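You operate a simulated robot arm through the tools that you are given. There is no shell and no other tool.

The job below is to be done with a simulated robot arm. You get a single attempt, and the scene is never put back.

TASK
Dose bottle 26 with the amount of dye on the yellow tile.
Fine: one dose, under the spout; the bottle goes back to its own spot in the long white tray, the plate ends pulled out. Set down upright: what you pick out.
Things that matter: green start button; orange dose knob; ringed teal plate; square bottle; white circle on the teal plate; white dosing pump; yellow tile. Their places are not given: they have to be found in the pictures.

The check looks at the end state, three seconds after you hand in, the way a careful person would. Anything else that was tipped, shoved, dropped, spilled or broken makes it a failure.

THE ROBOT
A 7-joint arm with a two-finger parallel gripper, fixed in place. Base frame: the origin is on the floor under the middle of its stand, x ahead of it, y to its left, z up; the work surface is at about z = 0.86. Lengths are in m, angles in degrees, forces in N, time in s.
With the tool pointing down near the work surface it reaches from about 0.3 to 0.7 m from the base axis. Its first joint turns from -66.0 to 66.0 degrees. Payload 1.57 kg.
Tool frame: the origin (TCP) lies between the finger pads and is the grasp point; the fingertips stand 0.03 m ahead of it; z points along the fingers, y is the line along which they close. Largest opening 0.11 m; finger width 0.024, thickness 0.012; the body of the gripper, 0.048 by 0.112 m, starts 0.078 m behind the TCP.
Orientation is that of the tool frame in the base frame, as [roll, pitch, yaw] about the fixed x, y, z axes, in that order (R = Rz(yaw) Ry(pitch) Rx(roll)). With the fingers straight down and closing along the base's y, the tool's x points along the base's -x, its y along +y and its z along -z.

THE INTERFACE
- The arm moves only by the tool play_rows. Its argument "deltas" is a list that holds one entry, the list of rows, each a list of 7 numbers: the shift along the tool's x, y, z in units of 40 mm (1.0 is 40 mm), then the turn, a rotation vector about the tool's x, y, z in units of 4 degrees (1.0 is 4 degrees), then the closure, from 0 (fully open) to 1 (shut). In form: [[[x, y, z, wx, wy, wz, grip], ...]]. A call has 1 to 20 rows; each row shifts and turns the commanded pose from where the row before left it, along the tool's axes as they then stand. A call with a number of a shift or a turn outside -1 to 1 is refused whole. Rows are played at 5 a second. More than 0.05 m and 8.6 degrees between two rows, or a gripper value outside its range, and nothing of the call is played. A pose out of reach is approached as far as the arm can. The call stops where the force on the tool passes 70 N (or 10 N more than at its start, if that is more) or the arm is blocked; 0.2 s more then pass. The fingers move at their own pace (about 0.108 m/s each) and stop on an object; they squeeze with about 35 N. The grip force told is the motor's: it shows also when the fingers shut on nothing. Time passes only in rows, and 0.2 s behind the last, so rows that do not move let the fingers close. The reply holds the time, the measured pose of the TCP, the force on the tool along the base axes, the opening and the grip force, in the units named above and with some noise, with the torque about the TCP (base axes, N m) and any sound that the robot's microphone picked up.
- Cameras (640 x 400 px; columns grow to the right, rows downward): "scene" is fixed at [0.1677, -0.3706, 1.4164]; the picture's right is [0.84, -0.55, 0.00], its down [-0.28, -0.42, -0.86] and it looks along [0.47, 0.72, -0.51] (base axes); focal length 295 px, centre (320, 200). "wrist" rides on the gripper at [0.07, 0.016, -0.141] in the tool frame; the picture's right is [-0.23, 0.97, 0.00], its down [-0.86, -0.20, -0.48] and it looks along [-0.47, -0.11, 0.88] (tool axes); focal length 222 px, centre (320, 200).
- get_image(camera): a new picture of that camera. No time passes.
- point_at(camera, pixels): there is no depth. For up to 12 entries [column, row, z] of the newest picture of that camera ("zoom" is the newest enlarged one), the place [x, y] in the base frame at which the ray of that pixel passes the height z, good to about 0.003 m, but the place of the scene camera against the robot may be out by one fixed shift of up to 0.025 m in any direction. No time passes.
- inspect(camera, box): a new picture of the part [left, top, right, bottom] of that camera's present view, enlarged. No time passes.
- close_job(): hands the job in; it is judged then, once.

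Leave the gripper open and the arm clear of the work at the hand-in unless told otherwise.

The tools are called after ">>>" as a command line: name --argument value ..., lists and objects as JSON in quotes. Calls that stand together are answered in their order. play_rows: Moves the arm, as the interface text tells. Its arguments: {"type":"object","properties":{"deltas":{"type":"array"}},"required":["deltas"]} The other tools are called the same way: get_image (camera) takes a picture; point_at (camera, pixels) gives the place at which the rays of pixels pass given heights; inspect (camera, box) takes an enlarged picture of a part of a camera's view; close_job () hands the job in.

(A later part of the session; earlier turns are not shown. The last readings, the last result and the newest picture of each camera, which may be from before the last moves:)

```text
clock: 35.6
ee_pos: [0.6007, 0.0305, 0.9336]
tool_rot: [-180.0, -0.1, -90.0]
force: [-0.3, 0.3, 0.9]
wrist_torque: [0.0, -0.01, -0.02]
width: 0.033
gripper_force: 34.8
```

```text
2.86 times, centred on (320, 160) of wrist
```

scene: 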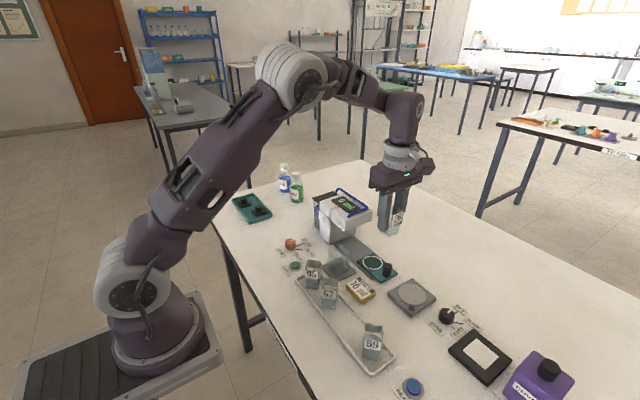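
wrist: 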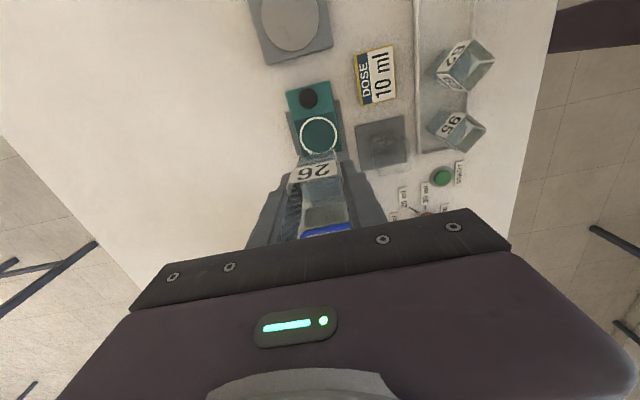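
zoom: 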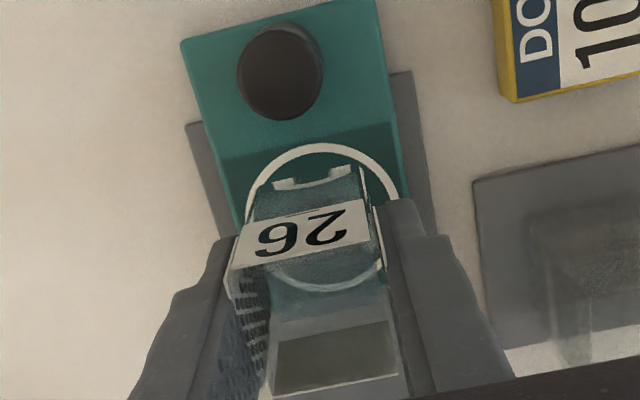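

Bottle is over the circle. Lowering by small steps while watching the vertical force.

>>> play_rows --deltas '[[[0, 0, 0.1, 0, 0, 0, 1], [0, 0, 0.08, 0, 0, 0, 1], [0, 0, 0, 0, 0, 0, 1]]]'

>>> inspect --camera "scene" --box '[350, 230, 414, 280]'

```text
clock: 36.4
ee_pos: [0.6001, 0.0299, 0.9265]
tool_rot: [-180.0, 0.0, -90.0]
force: [1.1, -0.7, -1.1]
wrist_torque: [-0.01, 0.0, 0.01]
width: 0.033
gripper_force: 35.2
```

```text
8.00 times, centred on (382, 255) of scene
```

zoom: 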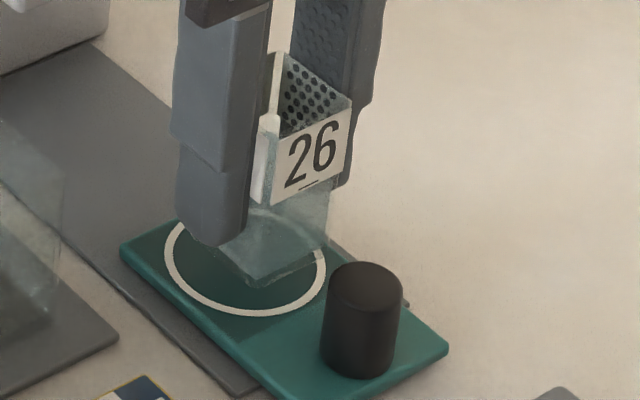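

Forces are still near zero, so there is no contact yet. The scene view hints the bottle might be a bit right of the ring's centre, so I'm checking more closely from both cameras before setting down.

>>> inspect --camera "scene" --box '[362, 242, 402, 282]'

>>> inspect --camera "wrist" --box '[272, 110, 368, 200]'

```text
10.00 times, centred on (382, 262) of scene
```

zoom: 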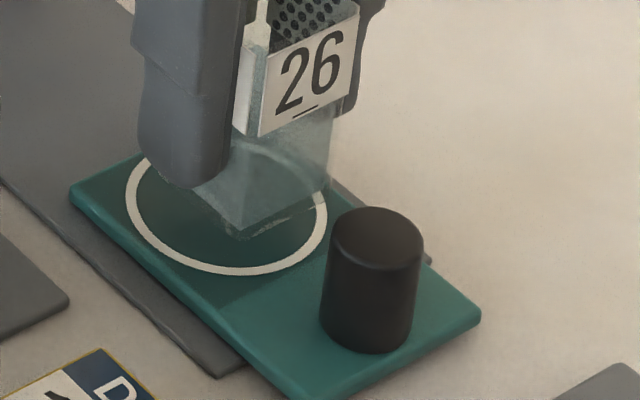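

```text
4.44 times, centred on (320, 155) of wrist
```

zoom: 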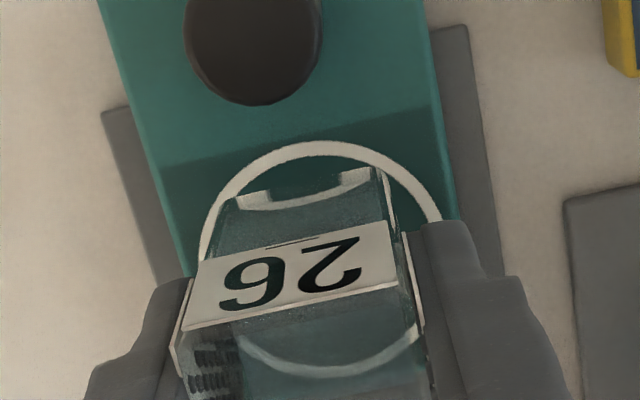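

The wrist camera puts the ring centre within ~1 mm of the gripper's axis, so it's well aligned; the bottle is just still above the plate. Lowering further in 2 mm steps.

>>> play_rows --deltas '[[[0, 0, 0.05, 0, 0, 0, 1], [0, 0, 0, 0, 0, 0, 1]]]'

>>> play_rows --deltas '[[[0, 0, 0.04, 0, 0, 0, 1], [0, 0, 0, 0, 0, 0, 1]]]'

```text
clock: 37.0
ee_pos: [0.6008, 0.0302, 0.923]
tool_rot: [180.0, 0.0, -89.9]
force: [0.4, -0.3, 0.8]
wrist_torque: [0.0, -0.01, -0.03]
width: 0.0332
gripper_force: 35.3
```

```text
clock: 37.6
ee_pos: [0.6, 0.0308, 0.9208]
tool_rot: [-179.9, 0.0, -90.0]
force: [0.6, 0.3, -0.3]
wrist_torque: [0.01, 0.01, -0.03]
width: 0.0331
gripper_force: 34.6
```

No contact yet at z 0.921; continuing down in 1–1.5 mm steps.

>>> play_rows --deltas '[[[0, 0, 0.035, 0, 0, 0, 1], [0, 0, 0, 0, 0, 0, 1]]]'

>>> inspect --camera "scene" --box '[362, 242, 402, 282]'

```text
clock: 38.2
ee_pos: [0.5998, 0.0306, 0.9212]
tool_rot: [179.9, 0.0, -90.0]
force: [0.3, 0.4, 0.1]
wrist_torque: [-0.02, -0.01, 0.0]
width: 0.033
gripper_force: 34.5
```

```text
10.00 times, centred on (382, 262) of scene
```

zoom: 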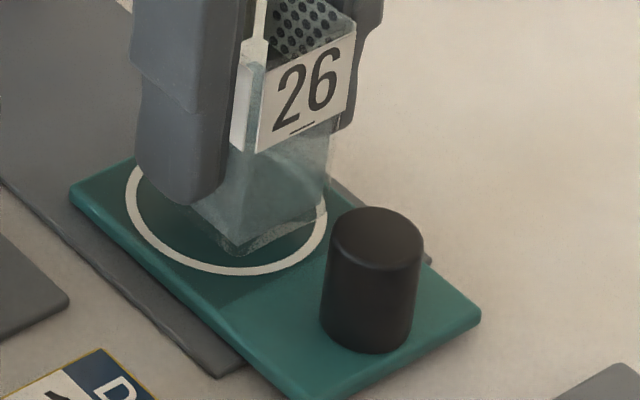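

Near corner of the bottle base is now at about (237,252), still a few mm above the plate. I make a ~1.5 mm correction (+y) and continue downward.

>>> play_rows --deltas '[[[-0.035, 0.02, 0.03, 0, 0, 0, 1], [0, 0, 0.02, 0, 0, 0, 1], [0, 0, 0, 0, 0, 0, 1]]]'

>>> play_rows --deltas '[[[0, 0, 0.03, 0, 0, 0, 1], [0, 0, 0, 0, 0, 0, 1]]]'

```text
clock: 39.0
ee_pos: [0.5988, 0.033, 0.9186]
tool_rot: [-179.9, 0.0, -90.0]
force: [-0.2, 0.8, -0.6]
wrist_torque: [-0.03, -0.02, -0.01]
width: 0.033
gripper_force: 34.9
```

```text
clock: 39.6
ee_pos: [0.5985, 0.0325, 0.9172]
tool_rot: [180.0, 0.0, -89.9]
force: [-0.4, -0.2, -0.4]
wrist_torque: [-0.04, -0.01, 0.01]
width: 0.033
gripper_force: 35.1
```

Still free at z 0.917. Another step, with a close look.

>>> play_rows --deltas '[[[0, 0, 0.025, 0, 0, 0, 1], [0, 0, 0, 0, 0, 0, 1]]]'

>>> inspect --camera "scene" --box '[362, 242, 402, 282]'

```text
clock: 40.2
ee_pos: [0.5997, 0.0324, 0.9175]
tool_rot: [-180.0, -0.1, -90.1]
force: [0.4, -0.6, 0.6]
wrist_torque: [0.01, -0.01, 0.0]
width: 0.0332
gripper_force: 34.7
```

```text
10.00 times, centred on (382, 262) of scene
```

zoom: 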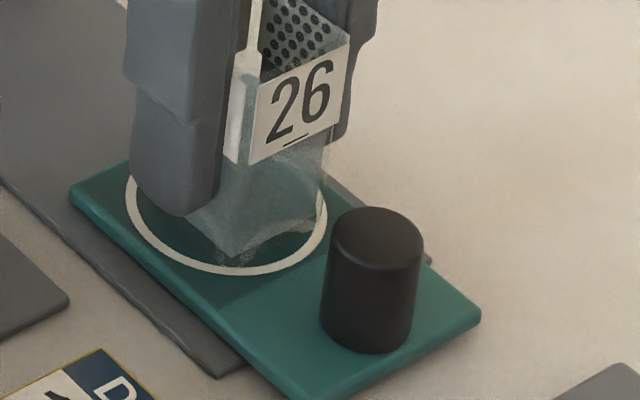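

Almost down. Continuing in ~1 mm steps, watching for a rise in vertical force.

>>> play_rows --deltas '[[[0, 0, 0.025, 0, 0, 0, 1], [0, 0, 0, 0, 0, 0, 1]]]'

>>> play_rows --deltas '[[[0, 0, 0.025, 0, 0, 0, 1], [0, 0, 0, 0, 0, 0, 1]]]'

```text
clock: 40.8
ee_pos: [0.5988, 0.0317, 0.9159]
tool_rot: [-180.0, 0.0, -90.0]
force: [0.3, 0.3, -0.8]
wrist_torque: [-0.02, 0.01, -0.02]
width: 0.0332
gripper_force: 34.7
```

```text
clock: 41.4
ee_pos: [0.6, 0.0322, 0.9154]
tool_rot: [-180.0, -0.1, -90.0]
force: [-2.1, -0.8, 8.5]
wrist_torque: [-0.03, 0.09, 0.03]
width: 0.0332
gripper_force: 34.7
```

Contact: 8.5 N upward at z ≈ 0.915. Releasing slowly.

>>> play_rows --deltas '[[[0, 0, -0.01, 0, 0, 0, 0.69], [0, 0, 0, 0, 0, 0, 0.67], [0, 0, 0, 0, 0, 0, 0.64], [0, 0, 0, 0, 0, 0, 0.6], [0, 0, 0, 0, 0, 0, 0.55], [0, 0, 0, 0, 0, 0, 0.5], [0, 0, 0, 0, 0, 0, 0.5]]]'

>>> inspect --camera "scene" --box '[350, 222, 414, 282]'

>>> inspect --camera "wrist" --box '[256, 100, 384, 220]'

```text
clock: 43.0
ee_pos: [0.5982, 0.0325, 0.915]
tool_rot: [-179.9, 0.0, -90.0]
force: [-0.3, 0.1, -0.2]
wrist_torque: [0.01, 0.01, 0.0]
width: 0.0548
gripper_force: 0.0
```

```text
6.67 times, centred on (382, 252) of scene
```

zoom: 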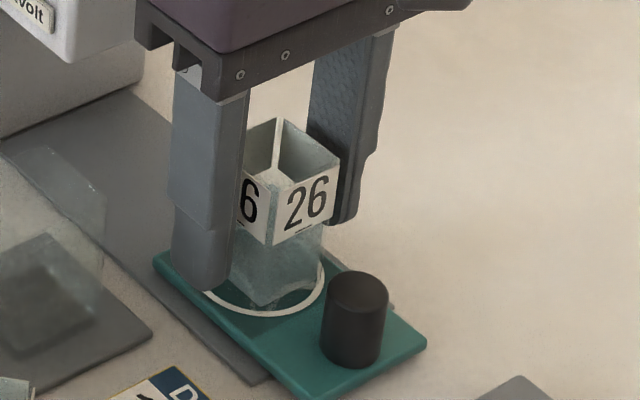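

```text
3.33 times, centred on (320, 160) of wrist
```

zoom: 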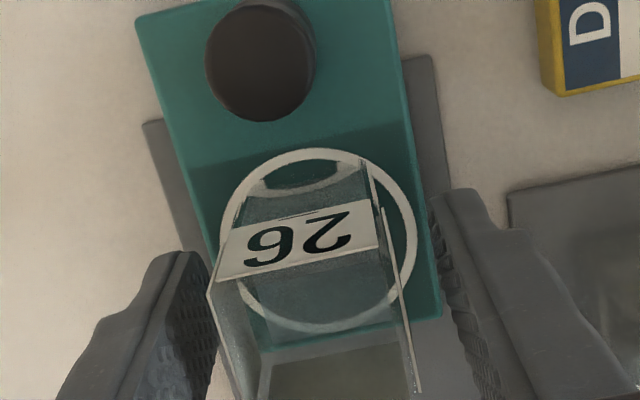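

The bottle stands upright, centred in the ring. Raising straight up.

>>> play_rows --deltas '[[[0, 0, -0.2, 0, 0, 0, 0.5], [0, 0, -0.4, 0, 0, 0, 0.5], [0, 0, -0.6, 0, 0, 0, 0.5], [0, 0, -0.8, 0, 0, 0, 0.5], [0, 0, -0.8, 0, 0, 0, 0.5], [0, 0, -0.5, 0, 0, 0, 0.5], [0, 0, 0, 0, 0, 0, 0.5]]]'

>>> inspect --camera "scene" --box '[300, 180, 428, 290]'

>>> inspect --camera "wrist" --box '[256, 70, 384, 230]'

```text
clock: 44.6
ee_pos: [0.6001, 0.0333, 1.047]
tool_rot: [180.0, 0.0, -90.0]
force: [-0.2, -0.7, 0.7]
wrist_torque: [0.0, 0.02, -0.01]
width: 0.0548
gripper_force: 0.0
```

```text
3.64 times, centred on (364, 235) of scene
```

zoom: 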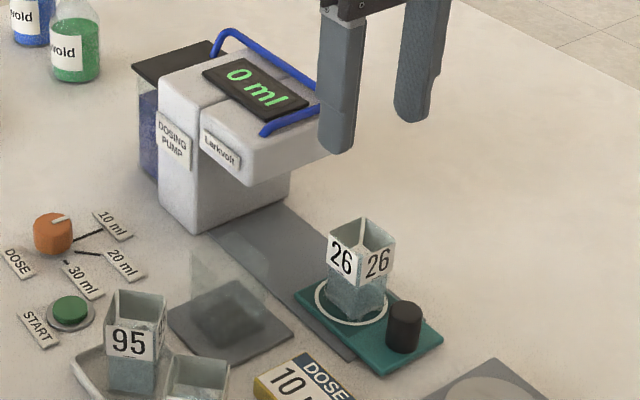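

```text
2.50 times, centred on (320, 150) of wrist
```

zoom: 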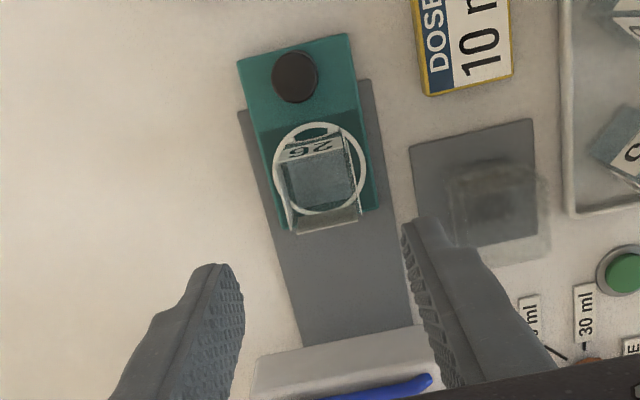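

The bottle stands well in the ring. I'll read the pump head's front face from this wrist view (band from about row 345 to 385 in the enlargement).

>>> point_at --camera "zoom" --pixels '[[338, 345, 0.93], [338, 345, 0.95], [338, 345, 0.97], [338, 388, 0.97], [338, 388, 0.99], [338, 388, 1.01], [296, 76, 0.9], [296, 76, 0.89], [317, 168, 0.868], [340, 300, 0.863], [250, 330, 0.865]]'

```text
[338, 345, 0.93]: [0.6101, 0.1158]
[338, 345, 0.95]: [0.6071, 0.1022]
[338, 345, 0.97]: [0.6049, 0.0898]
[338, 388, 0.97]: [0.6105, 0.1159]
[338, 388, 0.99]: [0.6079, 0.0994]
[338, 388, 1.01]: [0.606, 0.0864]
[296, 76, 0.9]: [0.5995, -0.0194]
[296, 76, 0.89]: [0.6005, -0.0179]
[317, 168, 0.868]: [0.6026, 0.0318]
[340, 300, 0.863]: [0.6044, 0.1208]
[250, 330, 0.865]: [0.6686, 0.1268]
```

Head front face is around y ≈ 0.10, from z ≈ 0.95 to 0.99. To see under the head for the spout I back off to y ≈ −0.06 and tilt the gripper ~30° so that its camera looks under the head.

>>> play_rows --deltas '[[[0.5, 0, 0, 0, 0, 0, 0.3], [0.6, 0, 0, 0, 0, 0, 0.1], [0.6, 0, 0, 0, 0, 0, 0], [0.6, 0, 0, 0, 0, 0, 0], [0, 0, 0, 0, -1, 0, 0], [0, 0, 0, 0, -1, 0, 0], [0, 0, 0, 0, -1, 0, 0], [0, 0, 0, 0, -1, 0, 0], [0, 0, 0, 0, -1, 0, 0], [0, 0, 0, 0, -1, 0, 0], [0, 0, 0, 0, -1, 0, 0], [0, 0, 0, 0, -1, 0, 0], [0, 0, 0, 0, 0, 0, 0]]]'

>>> get_image --camera "wrist"

>>> inspect --camera "wrist" --box '[240, 60, 400, 210]'

```text
clock: 47.4
ee_pos: [0.5987, -0.0591, 1.0466]
tool_rot: [179.9, 32.1, -89.9]
force: [0.1, 0.0, -0.3]
wrist_torque: [0.01, 0.01, 0.0]
width: 0.1101
gripper_force: 0.0
```

```text
taken
```

wrist: 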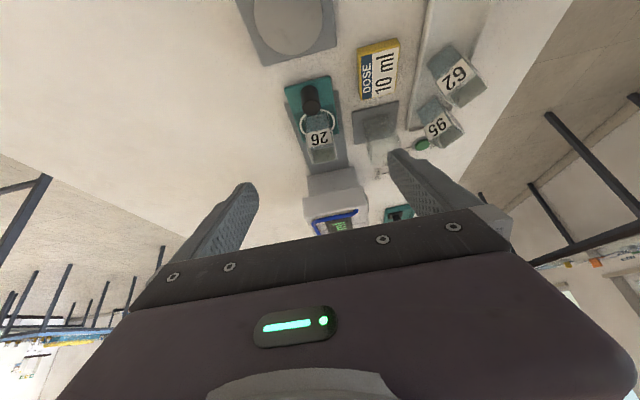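

```text
2.67 times, centred on (320, 135) of wrist
```

zoom: 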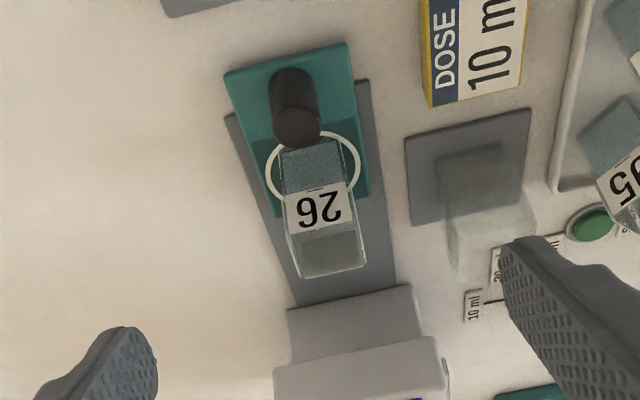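

The camera is still above the head's underside, so I can't see the spout itself, but I can read the column's front and the head's front edge.

>>> point_at --camera "zoom" --pixels '[[350, 300, 0.865], [350, 300, 0.87], [360, 355, 0.945], [360, 355, 0.953], [360, 355, 0.96], [288, 305, 0.865], [415, 288, 0.865], [278, 372, 0.953], [437, 338, 0.953], [300, 130, 0.898]]'

```text
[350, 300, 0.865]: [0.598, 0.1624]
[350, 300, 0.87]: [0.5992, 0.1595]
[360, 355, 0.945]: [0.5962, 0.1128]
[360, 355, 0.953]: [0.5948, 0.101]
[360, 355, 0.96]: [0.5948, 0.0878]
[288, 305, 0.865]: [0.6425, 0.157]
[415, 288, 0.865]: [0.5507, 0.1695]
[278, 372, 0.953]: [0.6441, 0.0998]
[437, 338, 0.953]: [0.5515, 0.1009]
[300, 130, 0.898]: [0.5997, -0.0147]
```

Geometry: column front at y ≈ 0.162, head front y ≈ 0.10, so the plate can travel about 0.10 and the circle ends up at y ≈ 0.13. I'll grip the handle (≈ 0.5997, −0.018) with the tool tilted 24° backward, so that the gripper body stays clear of the pump head. First an approach part-way along the tool axis.

>>> play_rows --deltas '[[[0, 0, 0, 0, 1, 0, 0.5], [0, 0, 0, 0, 1, 0, 0.5], [0.35, -0.02, 0, 0, 0, 0, 0.5], [0.36, 0, 0, 0, 0, 0, 0.5], [0, 0, 0.6, 0, 0, 0, 0.5], [0, 0, 0.6, 0, 0, 0, 0.5], [0, 0, 0.6, 0, 0, 0, 0.5], [0, 0, 0, 0, 0, 0, 0.5]]]'

>>> get_image --camera "wrist"

>>> inspect --camera "scene" --box '[330, 200, 426, 290]'

```text
clock: 49.2
ee_pos: [0.6005, -0.0563, 0.9707]
tool_rot: [-180.0, 24.1, -90.0]
force: [-0.8, -0.2, -1.0]
wrist_torque: [-0.01, 0.02, 0.0]
width: 0.0549
gripper_force: 0.0
```

```text
taken
```

wrist: 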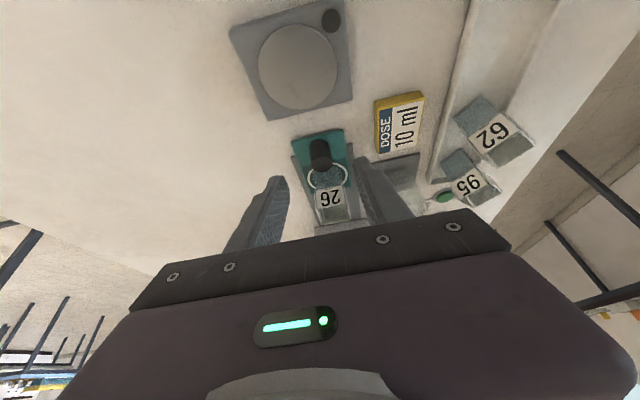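

```text
4.44 times, centred on (378, 245) of scene
```

zoom: 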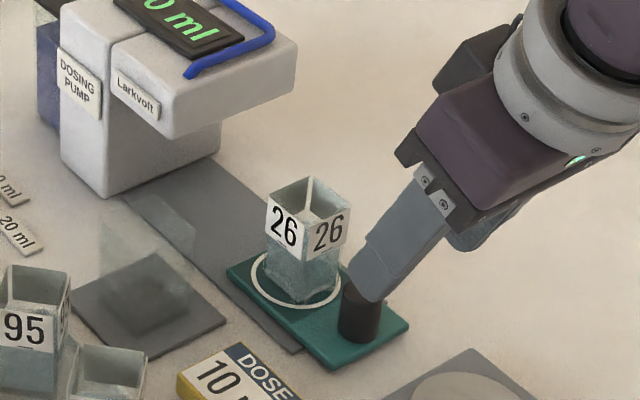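

The fingers point straight at the handle. Advancing along the tool axis toward it.

>>> play_rows --deltas '[[[0, 0, 0.4, 0, 0, 0, 0.5], [0, 0, 0.4, 0, 0, 0, 0.5], [0, 0, 0.4, 0, 0, 0, 0.5], [0, 0, 0.3, 0, 0, 0, 0.5], [0, 0, 0.15, 0, 0, 0, 0.5], [0, 0, 0, 0, 0, 0, 0.5]]]'

>>> inspect --camera "wrist" --box '[256, 100, 384, 220]'

>>> inspect --camera "scene" --box '[350, 230, 414, 290]'

```text
clock: 50.6
ee_pos: [0.6002, -0.0299, 0.9074]
tool_rot: [-180.0, 23.9, -90.0]
force: [0.9, 0.0, -0.1]
wrist_torque: [-0.01, 0.01, 0.0]
width: 0.0549
gripper_force: 0.0
```

```text
3.33 times, centred on (320, 160) of wrist
```

zoom: 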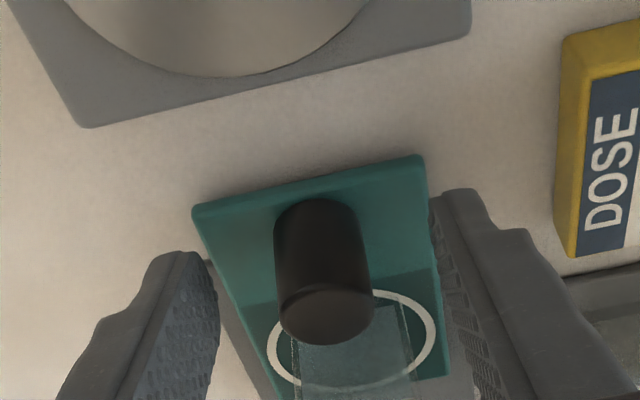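

```text
6.67 times, centred on (382, 260) of scene
```

zoom: 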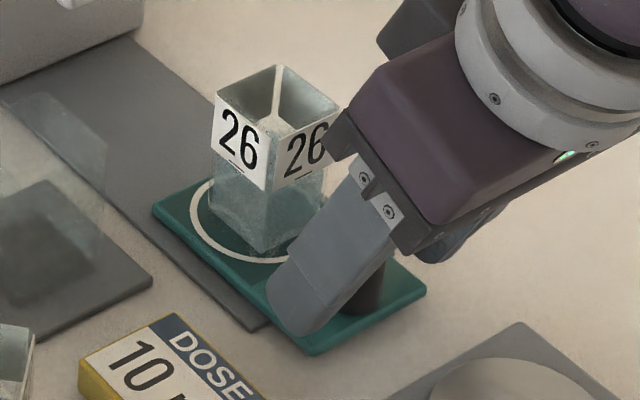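

Fingers straddle the handle. Closing slowly on it.

>>> play_rows --deltas '[[[0, 0, 0, 0, 0, 0, 0.6], [0, 0, 0, 0, 0, 0, 0.68], [0, 0, 0, 0, 0, 0, 0.74], [0, 0, 0, 0, 0, 0, 0.77], [0, 0, 0, 0, 0, 0, 0.8], [0, 0, 0, 0, 0, 0, 0.83], [0, 0, 0, 0, 0, 0, 1], [0, 0, 0, 0, 0, 0, 1]]]'

>>> inspect --camera "scene" --box '[350, 230, 414, 290]'

>>> inspect --camera "wrist" --box '[256, 100, 384, 220]'

```text
clock: 52.4
ee_pos: [0.5998, -0.0309, 0.9081]
tool_rot: [-180.0, 24.0, -90.0]
force: [1.7, 0.5, -0.4]
wrist_torque: [0.03, -0.04, 0.05]
width: 0.0219
gripper_force: 34.9
```

```text
6.67 times, centred on (382, 260) of scene
```

zoom: 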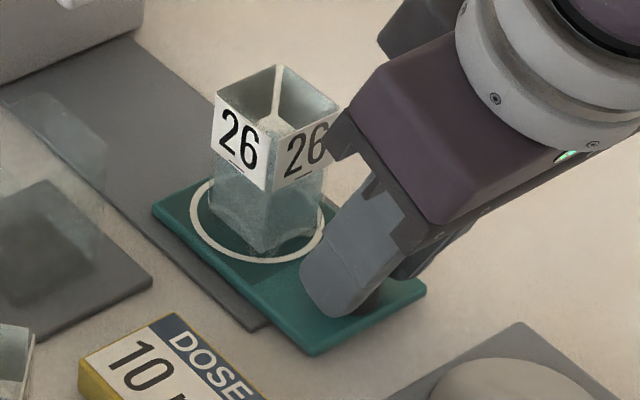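

```text
3.33 times, centred on (320, 160) of wrist
```

zoom: 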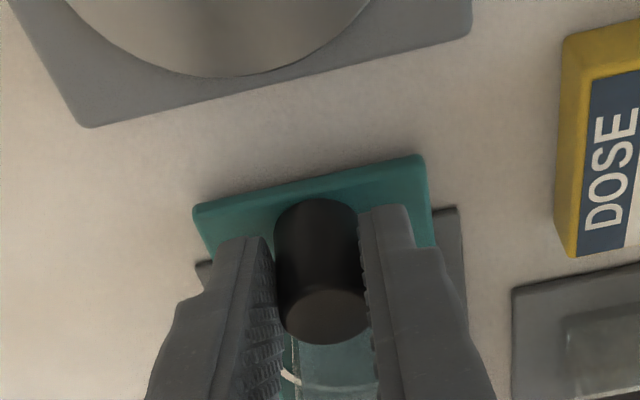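

Handle gripped (width 0.022). Pushing the plate gently in +y, first 20 mm, watching forces.

>>> play_rows --deltas '[[[-0.046, 0, 0.0203, 0, 0, 0, 1], [-0.0914, 0, 0.0407, 0, 0, 0, 1], [-0.1142, 0, 0.0508, 0, 0, 0, 1], [-0.1142, 0, 0.0508, 0, 0, 0, 1], [-0.0914, 0, 0.0407, 0, 0, 0, 1], [0, 0, 0, 0, 0, 0, 1]]]'

>>> inspect --camera "scene" --box '[330, 200, 426, 290]'

```text
clock: 53.8
ee_pos: [0.5997, -0.0099, 0.9078]
tool_rot: [180.0, 23.9, -90.0]
force: [12.9, -0.3, -26.8]
wrist_torque: [-0.2, -0.29, -0.15]
width: 0.0217
gripper_force: 34.4
```

```text
4.44 times, centred on (378, 245) of scene
```

zoom: 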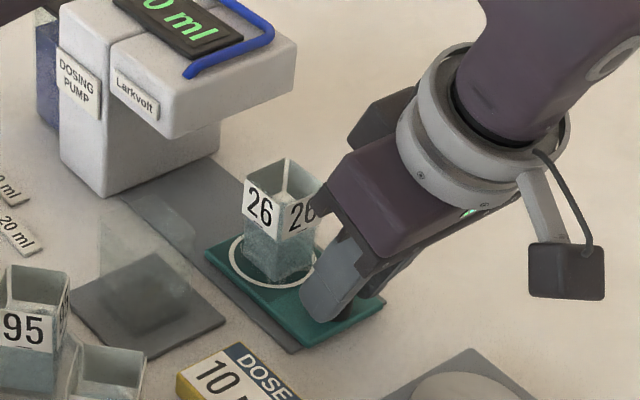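

The plate slides with the bottle steady. There's a small sideways (13 N) and vertical (27 N) constraint force, so I trim by ~0.7 mm in +x and down and push another 20 mm.

>>> play_rows --deltas '[[[0.008, -0.018, 0.018, 0, 0, 0, 1], [0, 0, 0, 0, 0, 0, 1]]]'

>>> play_rows --deltas '[[[-0.046, 0, 0.0203, 0, 0, 0, 1], [-0.0914, 0, 0.0407, 0, 0, 0, 1], [-0.1142, 0, 0.0508, 0, 0, 0, 1], [-0.1142, 0, 0.0508, 0, 0, 0, 1], [-0.0914, 0, 0.0407, 0, 0, 0, 1], [0, 0, 0, 0, 0, 0, 1]]]'

>>> inspect --camera "scene" --box '[330, 200, 426, 290]'

```text
clock: 54.4
ee_pos: [0.6007, -0.0101, 0.9084]
tool_rot: [179.8, 24.1, -89.9]
force: [4.1, -0.3, -18.9]
wrist_torque: [-1.1, -0.21, 0.05]
width: 0.0215
gripper_force: 34.3
```

```text
clock: 55.8
ee_pos: [0.6003, 0.0102, 0.9073]
tool_rot: [179.9, 23.9, -90.0]
force: [-0.6, 0.3, -18.0]
wrist_torque: [0.34, -0.1, -0.03]
width: 0.0217
gripper_force: 35.0
```

```text
4.44 times, centred on (378, 245) of scene
```

zoom: 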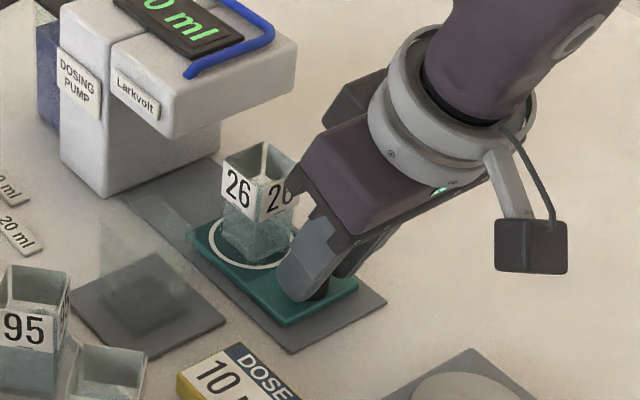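

Going well; 40 mm done. Trim 0.4 mm down and push 30 mm more.

>>> play_rows --deltas '[[[0.005, 0, 0.011, 0, 0, 0, 1], [-0.046, 0, 0.0203, 0, 0, 0, 1], [-0.0914, 0, 0.0407, 0, 0, 0, 1], [-0.1142, 0, 0.0508, 0, 0, 0, 1], [-0.1142, 0, 0.0508, 0, 0, 0, 1], [-0.1142, 0, 0.0508, 0, 0, 0, 1], [-0.1142, 0, 0.0508, 0, 0, 0, 1], [-0.0914, 0, 0.0407, 0, 0, 0, 1], [0, 0, 0, 0, 0, 0, 1]]]'

>>> inspect --camera "scene" --box '[310, 180, 406, 280]'

>>> get_image --camera "wrist"

```text
clock: 57.8
ee_pos: [0.6006, 0.042, 0.9075]
tool_rot: [179.9, 24.0, -89.9]
force: [-5.2, -1.0, -32.7]
wrist_torque: [-0.49, -0.07, 0.08]
width: 0.0216
gripper_force: 34.7
```

```text
4.00 times, centred on (358, 230) of scene
```

zoom: 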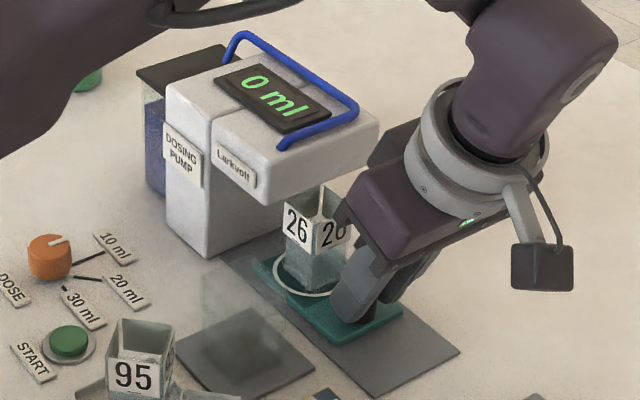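

```text
taken
```

wrist: 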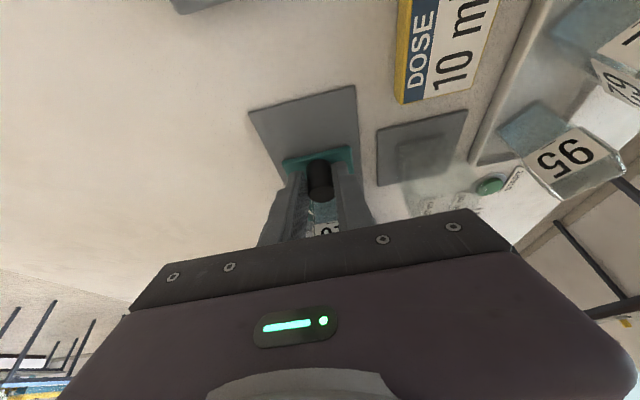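

72 mm done; bottle rim is about to pass beneath the head. Trim 1 mm down and push 15 mm more.

>>> play_rows --deltas '[[[0.01, 0.003, 0.023, 0, 0, 0, 1], [0, 0, 0, 0, 0, 0, 1]]]'

>>> play_rows --deltas '[[[-0.046, 0, 0.0203, 0, 0, 0, 1], [-0.0914, 0, 0.0407, 0, 0, 0, 1], [-0.1142, 0, 0.0508, 0, 0, 0, 1], [-0.0914, 0, 0.0407, 0, 0, 0, 1], [0, 0, 0, 0, 0, 0, 1]]]'

>>> inspect --camera "scene" --box '[310, 180, 406, 280]'

```text
clock: 58.4
ee_pos: [0.6004, 0.0412, 0.9095]
tool_rot: [180.0, 24.1, -90.1]
force: [-12.9, -0.1, -9.6]
wrist_torque: [-1.03, 0.27, 0.22]
width: 0.0213
gripper_force: 34.0
```

```text
clock: 59.6
ee_pos: [0.6012, 0.0557, 0.9092]
tool_rot: [-180.0, 24.1, -90.0]
force: [-14.6, -0.1, 14.4]
wrist_torque: [0.29, 0.44, 0.15]
width: 0.022
gripper_force: 34.7
```

```text
4.00 times, centred on (358, 230) of scene
```

zoom: 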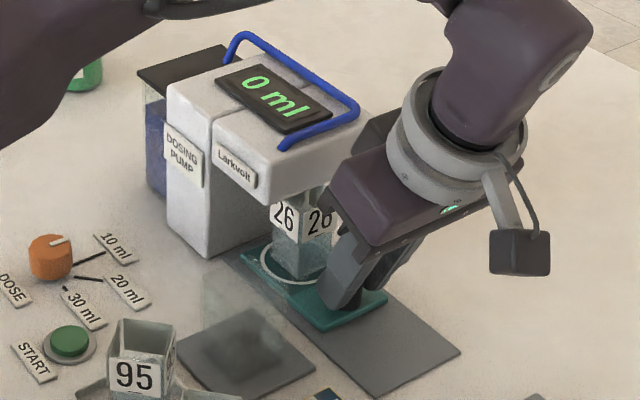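

Trim sideways and vertically, then continue in smaller steps to find the end stop.

>>> play_rows --deltas '[[[-0.004, 0.014, -0.008, 0, 0, 0, 1], [-0.0685, 0, 0.0305, 0, 0, 0, 1], [-0.0685, 0, 0.0305, 0, 0, 0, 1], [-0.0457, 0, 0.0203, 0, 0, 0, 1], [0, 0, 0, 0, 0, 0, 1]]]'

>>> inspect --camera "scene" --box '[318, 200, 398, 280]'

```text
clock: 60.8
ee_pos: [0.5986, 0.0607, 0.9072]
tool_rot: [-179.8, 23.9, -90.1]
force: [-7.7, -25.3, 18.7]
wrist_torque: [-0.21, 0.6, 0.18]
width: 0.0219
gripper_force: 34.9
```

```text
5.00 times, centred on (358, 240) of scene
```

zoom: 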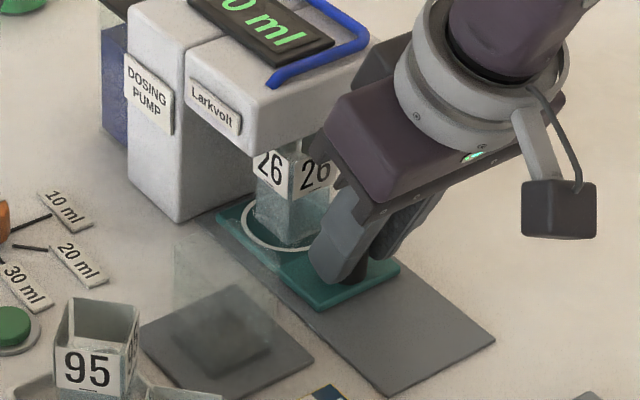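

A −25 N force along y: either the end stop, or something touched. Looking closely at the bottle, ring and plate edge.

>>> inspect --camera "scene" --box '[350, 220, 398, 260]'

>>> inspect --camera "wrist" --box '[256, 110, 384, 240]'

```text
10.00 times, centred on (374, 240) of scene
```

zoom: 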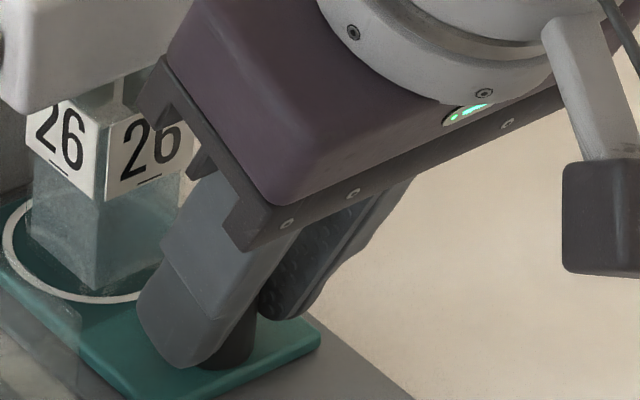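

```text
3.08 times, centred on (320, 175) of wrist
```

zoom: 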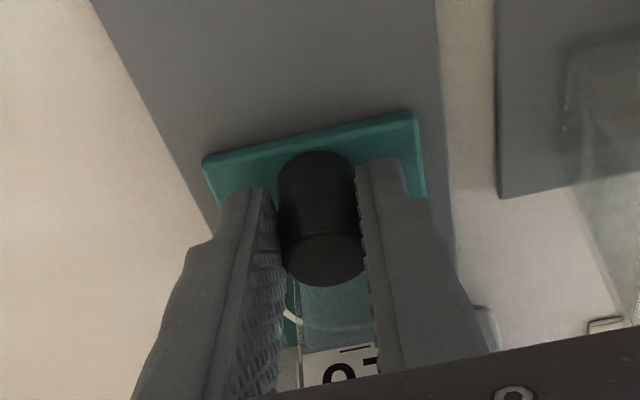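

The bottle is still centred in the ring (not pushed), the plate's far edge is against the pump column, so this is the end stop. I relax the push by ~2 mm and release the handle.

>>> play_rows --deltas '[[[0.04, 0, -0.018, 0, 0, 0, 1], [0, 0, 0, 0, 0, 0, 1]]]'

>>> play_rows --deltas '[[[0, 0, 0, 0, 0, 0, 0.78], [0, 0, 0, 0, 0, 0, 0.72], [0, 0, 0, 0, 0, 0, 0.65], [0, 0, 0, 0, 0, 0, 0.55], [0, 0, 0, 0, 0, 0, 0.5], [0, 0, 0, 0, 0, 0, 0.5]]]'

```text
clock: 61.4
ee_pos: [0.6, 0.0613, 0.9067]
tool_rot: [-179.9, 23.9, -90.0]
force: [3.7, -18.3, -1.6]
wrist_torque: [-0.96, -0.15, 0.0]
width: 0.0216
gripper_force: 34.9
```

```text
clock: 62.8
ee_pos: [0.5999, 0.0614, 0.9084]
tool_rot: [-179.9, 24.0, -90.0]
force: [0.8, 0.9, 0.4]
wrist_torque: [0.04, 0.0, 0.03]
width: 0.0551
gripper_force: 0.0
```

Released. Retreating back and up along the tool axis.

>>> play_rows --deltas '[[[0, 0, -0.2, 0, 0, 0, 0.5], [0, 0, -0.4, 0, 0, 0, 0.5], [0, 0, -0.6, 0, 0, 0, 0.5], [0, 0, -0.7, 0, 0, 0, 0.5], [0, 0, -0.7, 0, 0, 0, 0.5], [0, 0, -0.7, 0, 0, 0, 0.5], [0, 0, -0.4, 0, 0, 0, 0.5], [0, 0, 0, 0, 0, 0, 0.5]]]'

>>> inspect --camera "scene" --box '[310, 190, 406, 280]'

>>> get_image --camera "wrist"

>>> inspect --camera "wrist" --box '[240, 80, 400, 220]'

```text
clock: 64.6
ee_pos: [0.5989, 0.0014, 1.043]
tool_rot: [-179.9, 24.0, -90.0]
force: [-0.8, -0.2, 0.0]
wrist_torque: [-0.01, -0.03, 0.0]
width: 0.055
gripper_force: 0.0
```

```text
4.44 times, centred on (358, 235) of scene
```

zoom: 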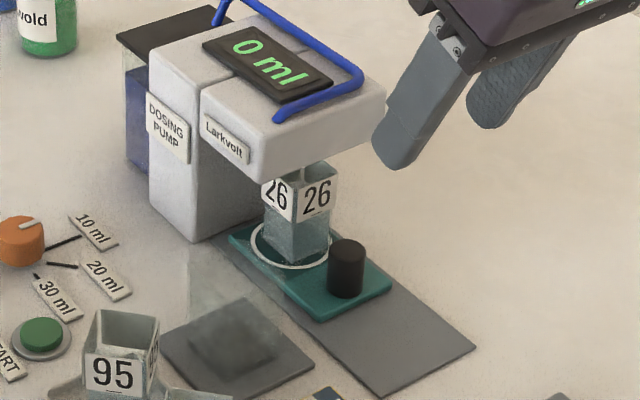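

```text
taken
```

wrist: 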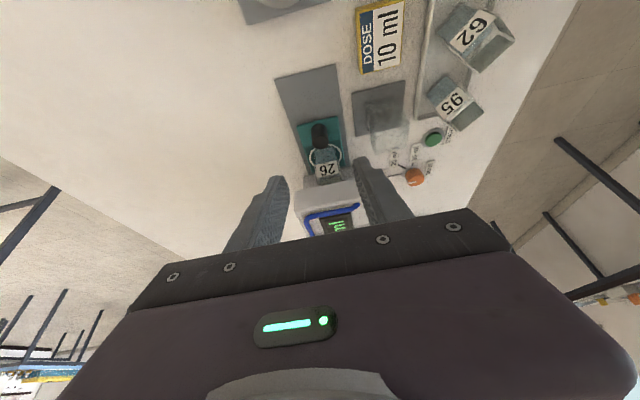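

```text
2.86 times, centred on (320, 150) of wrist
```

zoom: 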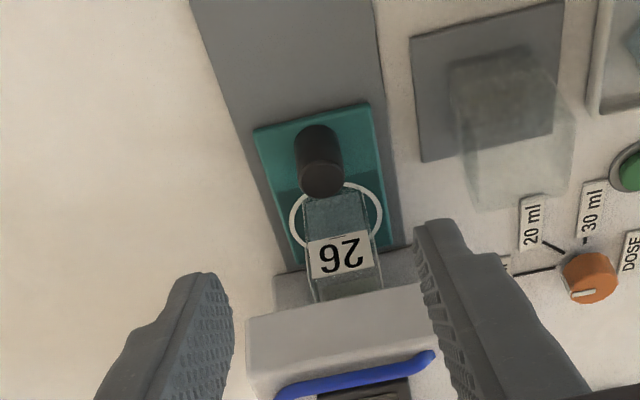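

Plate is fully in, with bottle 26 beneath the head front. Next: level the tool, close the fingers, and travel (first −x, then +y) to above the green start button at ≈ (0.424, 0.145).

>>> play_rows --deltas '[[[0, 0, -0.2, 0, 1, 0, 0.6], [0, 0, 0, 0, 1, 0, 0.7], [0, 0, 0, 0, 1, 0, 0.8], [0, 0, 0, 0, 1, 0, 0.9], [0, 0, 0, 0, 1, 0, 1], [0, 0, 0, 0, 1, 0, 1], [0, 0.72, 0, 0, 0, 0, 1], [0, 0.73, 0, 0, 0, 0, 1], [0, 0.73, 0, 0, 0, 0, 1], [0, 0.73, 0, 0, 0, 0, 1], [0, 0.73, 0, 0, 0, 0, 1], [0, 0.73, 0, 0, 0, 0, 1], [-0.72, 0, 0, 0, 0, 0, 1], [-0.72, 0, 0, 0, 0, 0, 1], [-0.72, 0, 0, 0, 0, 0, 1], [-0.72, 0, 0, 0, 0, 0, 1], [-0.72, 0, 0, 0, 0, 0, 1], [0, 0, 0, 0, 0, 0, 1]]]'

>>> get_image --camera "wrist"

>>> inspect --camera "wrist" --box '[256, 90, 384, 210]'

>>> get_image --camera "scene"

```text
clock: 68.4
ee_pos: [0.4249, 0.1397, 1.0504]
tool_rot: [180.0, -0.1, -90.0]
force: [1.0, 0.1, 0.0]
wrist_torque: [0.01, -0.01, -0.01]
width: 0.0
gripper_force: 21.1
```

```text
taken
```

wrist: 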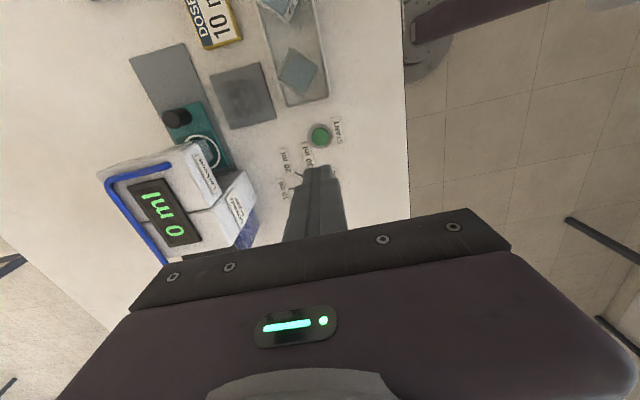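

```text
3.33 times, centred on (320, 150) of wrist
```

zoom: 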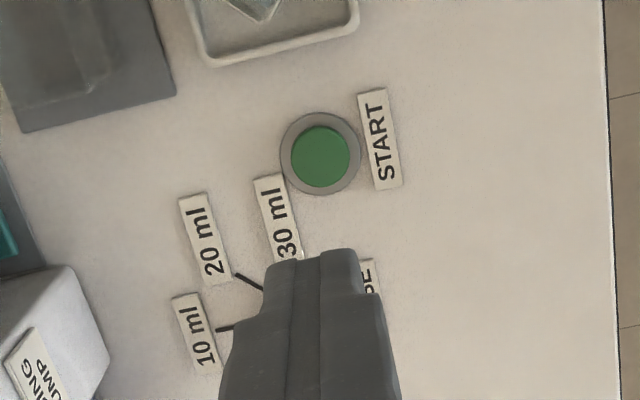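

```text
taken
```

scene: 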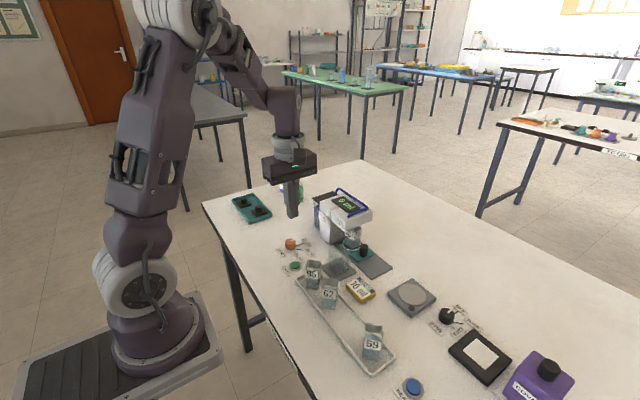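

Reading the button's position ((321,156) in the enlargement).

>>> point_at --camera "zoom" --pixels '[[321, 156, 0.875], [321, 156, 0.87], [292, 156, 0.875], [350, 156, 0.875], [321, 126, 0.875], [321, 187, 0.875]]'

```text
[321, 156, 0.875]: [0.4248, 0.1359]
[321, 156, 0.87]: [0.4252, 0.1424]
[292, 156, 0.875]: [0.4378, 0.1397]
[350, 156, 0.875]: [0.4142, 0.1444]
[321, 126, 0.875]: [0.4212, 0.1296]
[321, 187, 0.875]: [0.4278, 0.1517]
```

Best estimate of the button is (0.425, 0.142). Descending with closed fingers to z ≈ 0.917 (tips ≈ 0.887).

>>> play_rows --deltas '[[[-0.055, 0, 0.4, 0, 0, 0, 1], [0, 0, 0.6, 0, 0, 0, 1], [0, 0, 0.6, 0, 0, 0, 1], [0, 0, 0.6, 0, 0, 0, 1], [0, 0, 0.6, 0, 0, 0, 1], [0, 0, 0.4, 0, 0, 0, 1], [0, 0, 0.13, 0, 0, 0, 1], [0, 0, 0, 0, 0, 0, 1]]]'

>>> inspect --camera "wrist" --box '[256, 90, 384, 210]'

>>> inspect --camera "scene" --box '[262, 220, 342, 290]'

```text
clock: 70.2
ee_pos: [0.4264, 0.1428, 0.9171]
tool_rot: [180.0, 0.0, -90.0]
force: [1.0, 0.8, -0.2]
wrist_torque: [0.02, 0.02, -0.05]
width: 0.0
gripper_force: 20.8
```

```text
3.33 times, centred on (320, 150) of wrist
```

zoom: 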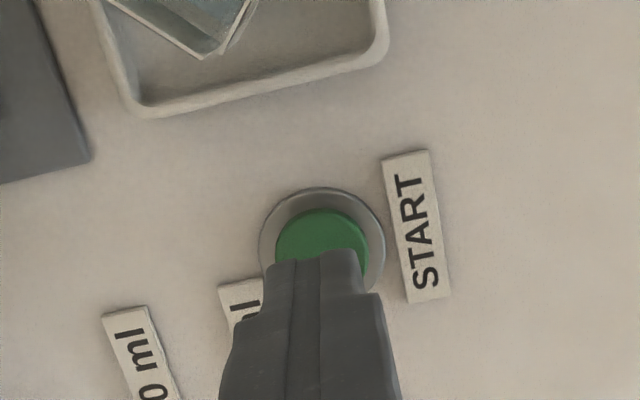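

```text
5.71 times, centred on (302, 255) of scene
```

zoom: 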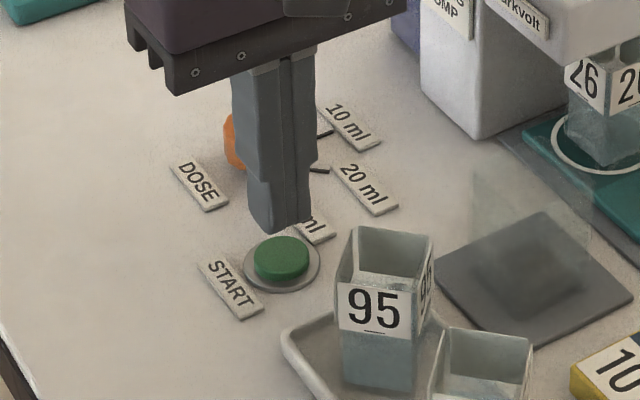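

I'm checking the alignment over the button: the wrist view suggests the tips are a few mm too far toward +y. Reading points again.

>>> point_at --camera "wrist" --pixels '[[320.6, 165.9, 0.872], [320.6, 165.9, 0.868], [320.6, 164.3, 0.862], [301.4, 164.3, 0.862], [339.5, 164.3, 0.862], [320.6, 146.5, 0.862], [306.8, 166, 0.872], [334.4, 166, 0.872], [321, 153, 0.872]]'

```text
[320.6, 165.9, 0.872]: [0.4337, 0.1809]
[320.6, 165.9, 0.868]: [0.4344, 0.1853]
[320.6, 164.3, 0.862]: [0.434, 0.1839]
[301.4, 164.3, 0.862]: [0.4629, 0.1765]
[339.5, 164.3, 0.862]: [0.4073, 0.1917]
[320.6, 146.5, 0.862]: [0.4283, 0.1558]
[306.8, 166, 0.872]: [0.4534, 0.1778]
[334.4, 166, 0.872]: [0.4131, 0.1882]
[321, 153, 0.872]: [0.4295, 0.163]
```

That used the older full picture. I'll take a fresh enlarged one and read from it.

>>> inspect --camera "wrist" --box '[288, 130, 352, 180]'

```text
8.00 times, centred on (320, 155) of wrist
```

zoom: 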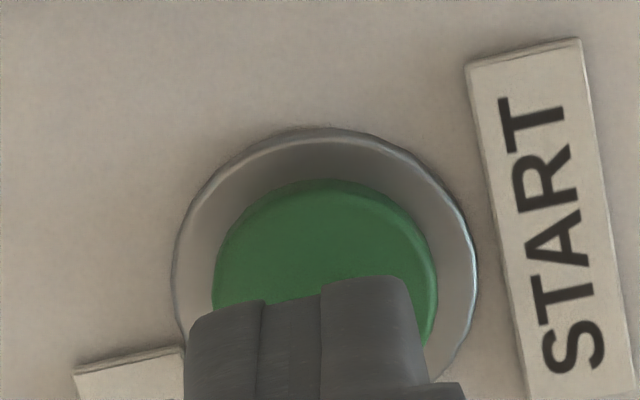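

>>> point_at --camera "zoom" --pixels '[[324.5, 269, 0.862], [324.5, 128, 0.862], [172, 250, 0.862], [477, 250, 0.862], [325, 284, 0.872], [325, 284, 0.876], [325, 180, 0.872], [213, 270, 0.872], [438, 270, 0.872]]'

```text
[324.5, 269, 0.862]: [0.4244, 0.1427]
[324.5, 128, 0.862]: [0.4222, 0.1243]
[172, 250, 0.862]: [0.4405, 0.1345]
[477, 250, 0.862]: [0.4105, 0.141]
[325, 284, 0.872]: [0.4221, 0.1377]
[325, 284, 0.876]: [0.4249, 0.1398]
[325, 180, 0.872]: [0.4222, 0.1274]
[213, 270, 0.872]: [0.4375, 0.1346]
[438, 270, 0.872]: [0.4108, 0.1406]
```

Button centre ≈ (0.4243, 0.1397). Shifting 2–3 mm and going down towards it.

>>> play_rows --deltas '[[[0.075, 0.05, 0, 0, 0, 0, 1], [0, 0, 0.1, 0, 0, 0, 1], [0, 0, 0.1, 0, 0, 0, 1], [0, 0, 0, 0, 0, 0, 1]]]'

>>> inspect --camera "scene" --box '[262, 230, 326, 280]'

```text
clock: 71.2
ee_pos: [0.4229, 0.1418, 0.9088]
tool_rot: [180.0, 0.0, -90.1]
force: [-0.5, 0.3, 0.1]
wrist_torque: [-0.01, 0.03, 0.03]
width: 0.0001
gripper_force: 21.3
```

```text
8.00 times, centred on (294, 255) of scene
```

zoom: 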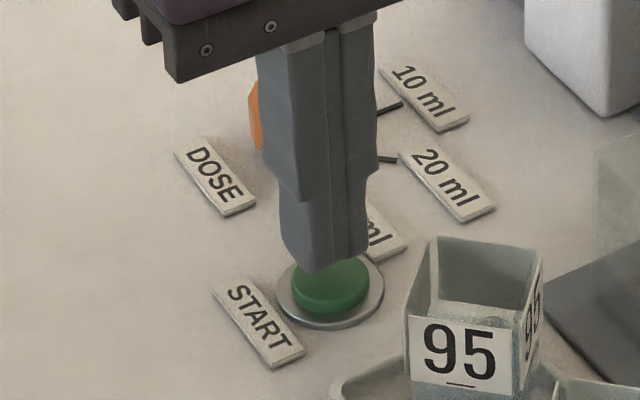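

The tips are over the button. Pressing down in small steps, watching force, sound and the display.

>>> play_rows --deltas '[[[0, 0, 0.06, 0, 0, 0, 1], [0, 0, 0, 0, 0, 0, 1]]]'

>>> play_rows --deltas '[[[0, 0, 0.05, 0, 0, 0, 1], [0, 0, 0, 0, 0, 0, 1]]]'

```text
clock: 71.8
ee_pos: [0.4224, 0.1422, 0.9057]
tool_rot: [180.0, 0.1, -90.0]
force: [0.4, 0.6, -0.1]
wrist_torque: [-0.01, -0.02, 0.01]
width: 0.0
gripper_force: 21.2
```

```text
clock: 72.4
ee_pos: [0.4227, 0.1411, 0.904]
tool_rot: [-179.9, 0.0, -89.9]
force: [0.6, 0.1, 0.1]
wrist_torque: [-0.06, -0.01, -0.02]
width: 0.0001
gripper_force: 20.9
```

>>> play_rows --deltas '[[[0, 0, 0.04, 0, 0, 0, 1], [0, 0, 0, 0, 0, 0, 1]]]'

>>> inspect --camera "scene" --box '[262, 190, 374, 280]'

```text
clock: 73.0
ee_pos: [0.423, 0.1405, 0.9034]
tool_rot: [-180.0, -0.1, -89.9]
force: [0.2, 0.5, -0.9]
wrist_torque: [-0.05, -0.01, 0.02]
width: 0.0
gripper_force: 21.2
```

```text
4.44 times, centred on (318, 235) of scene
```

zoom: 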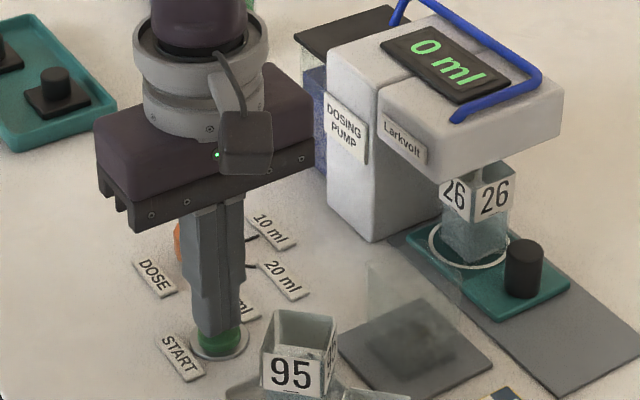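

No contact yet (tips ≈ 0.873). The display still reads 0 ml. Continuing the press in ~1 mm steps.

>>> play_rows --deltas '[[[0, 0, 0.03, 0, 0, 0, 1], [0, 0, 0, 0, 0, 0, 1]]]'

>>> play_rows --deltas '[[[0, 0, 0.03, 0, 0, 0, 1], [0, 0, 0, 0, 0, 0, 1]]]'

>>> inspect --camera "scene" --box '[350, 205, 398, 245]'

```text
clock: 73.6
ee_pos: [0.4233, 0.1422, 0.9012]
tool_rot: [179.9, 0.1, -90.0]
force: [0.0, 0.3, 0.3]
wrist_torque: [0.02, 0.04, 0.01]
width: 0.0001
gripper_force: 21.4
```

```text
clock: 74.2
ee_pos: [0.423, 0.1414, 0.9009]
tool_rot: [-179.9, 0.0, -89.9]
force: [-0.1, 0.2, -0.4]
wrist_torque: [-0.01, -0.01, 0.03]
width: 0.0
gripper_force: 21.5
```

```text
10.00 times, centred on (374, 225) of scene
```

zoom: 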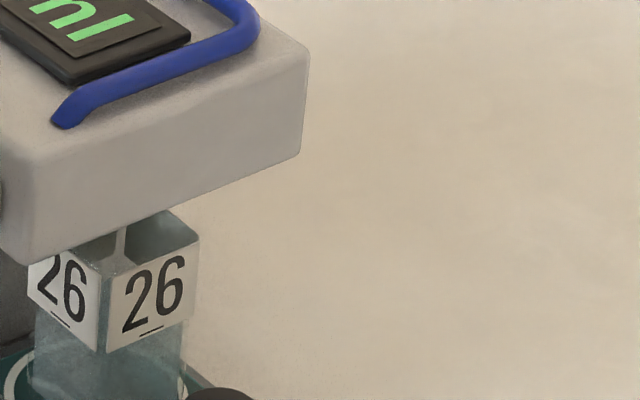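

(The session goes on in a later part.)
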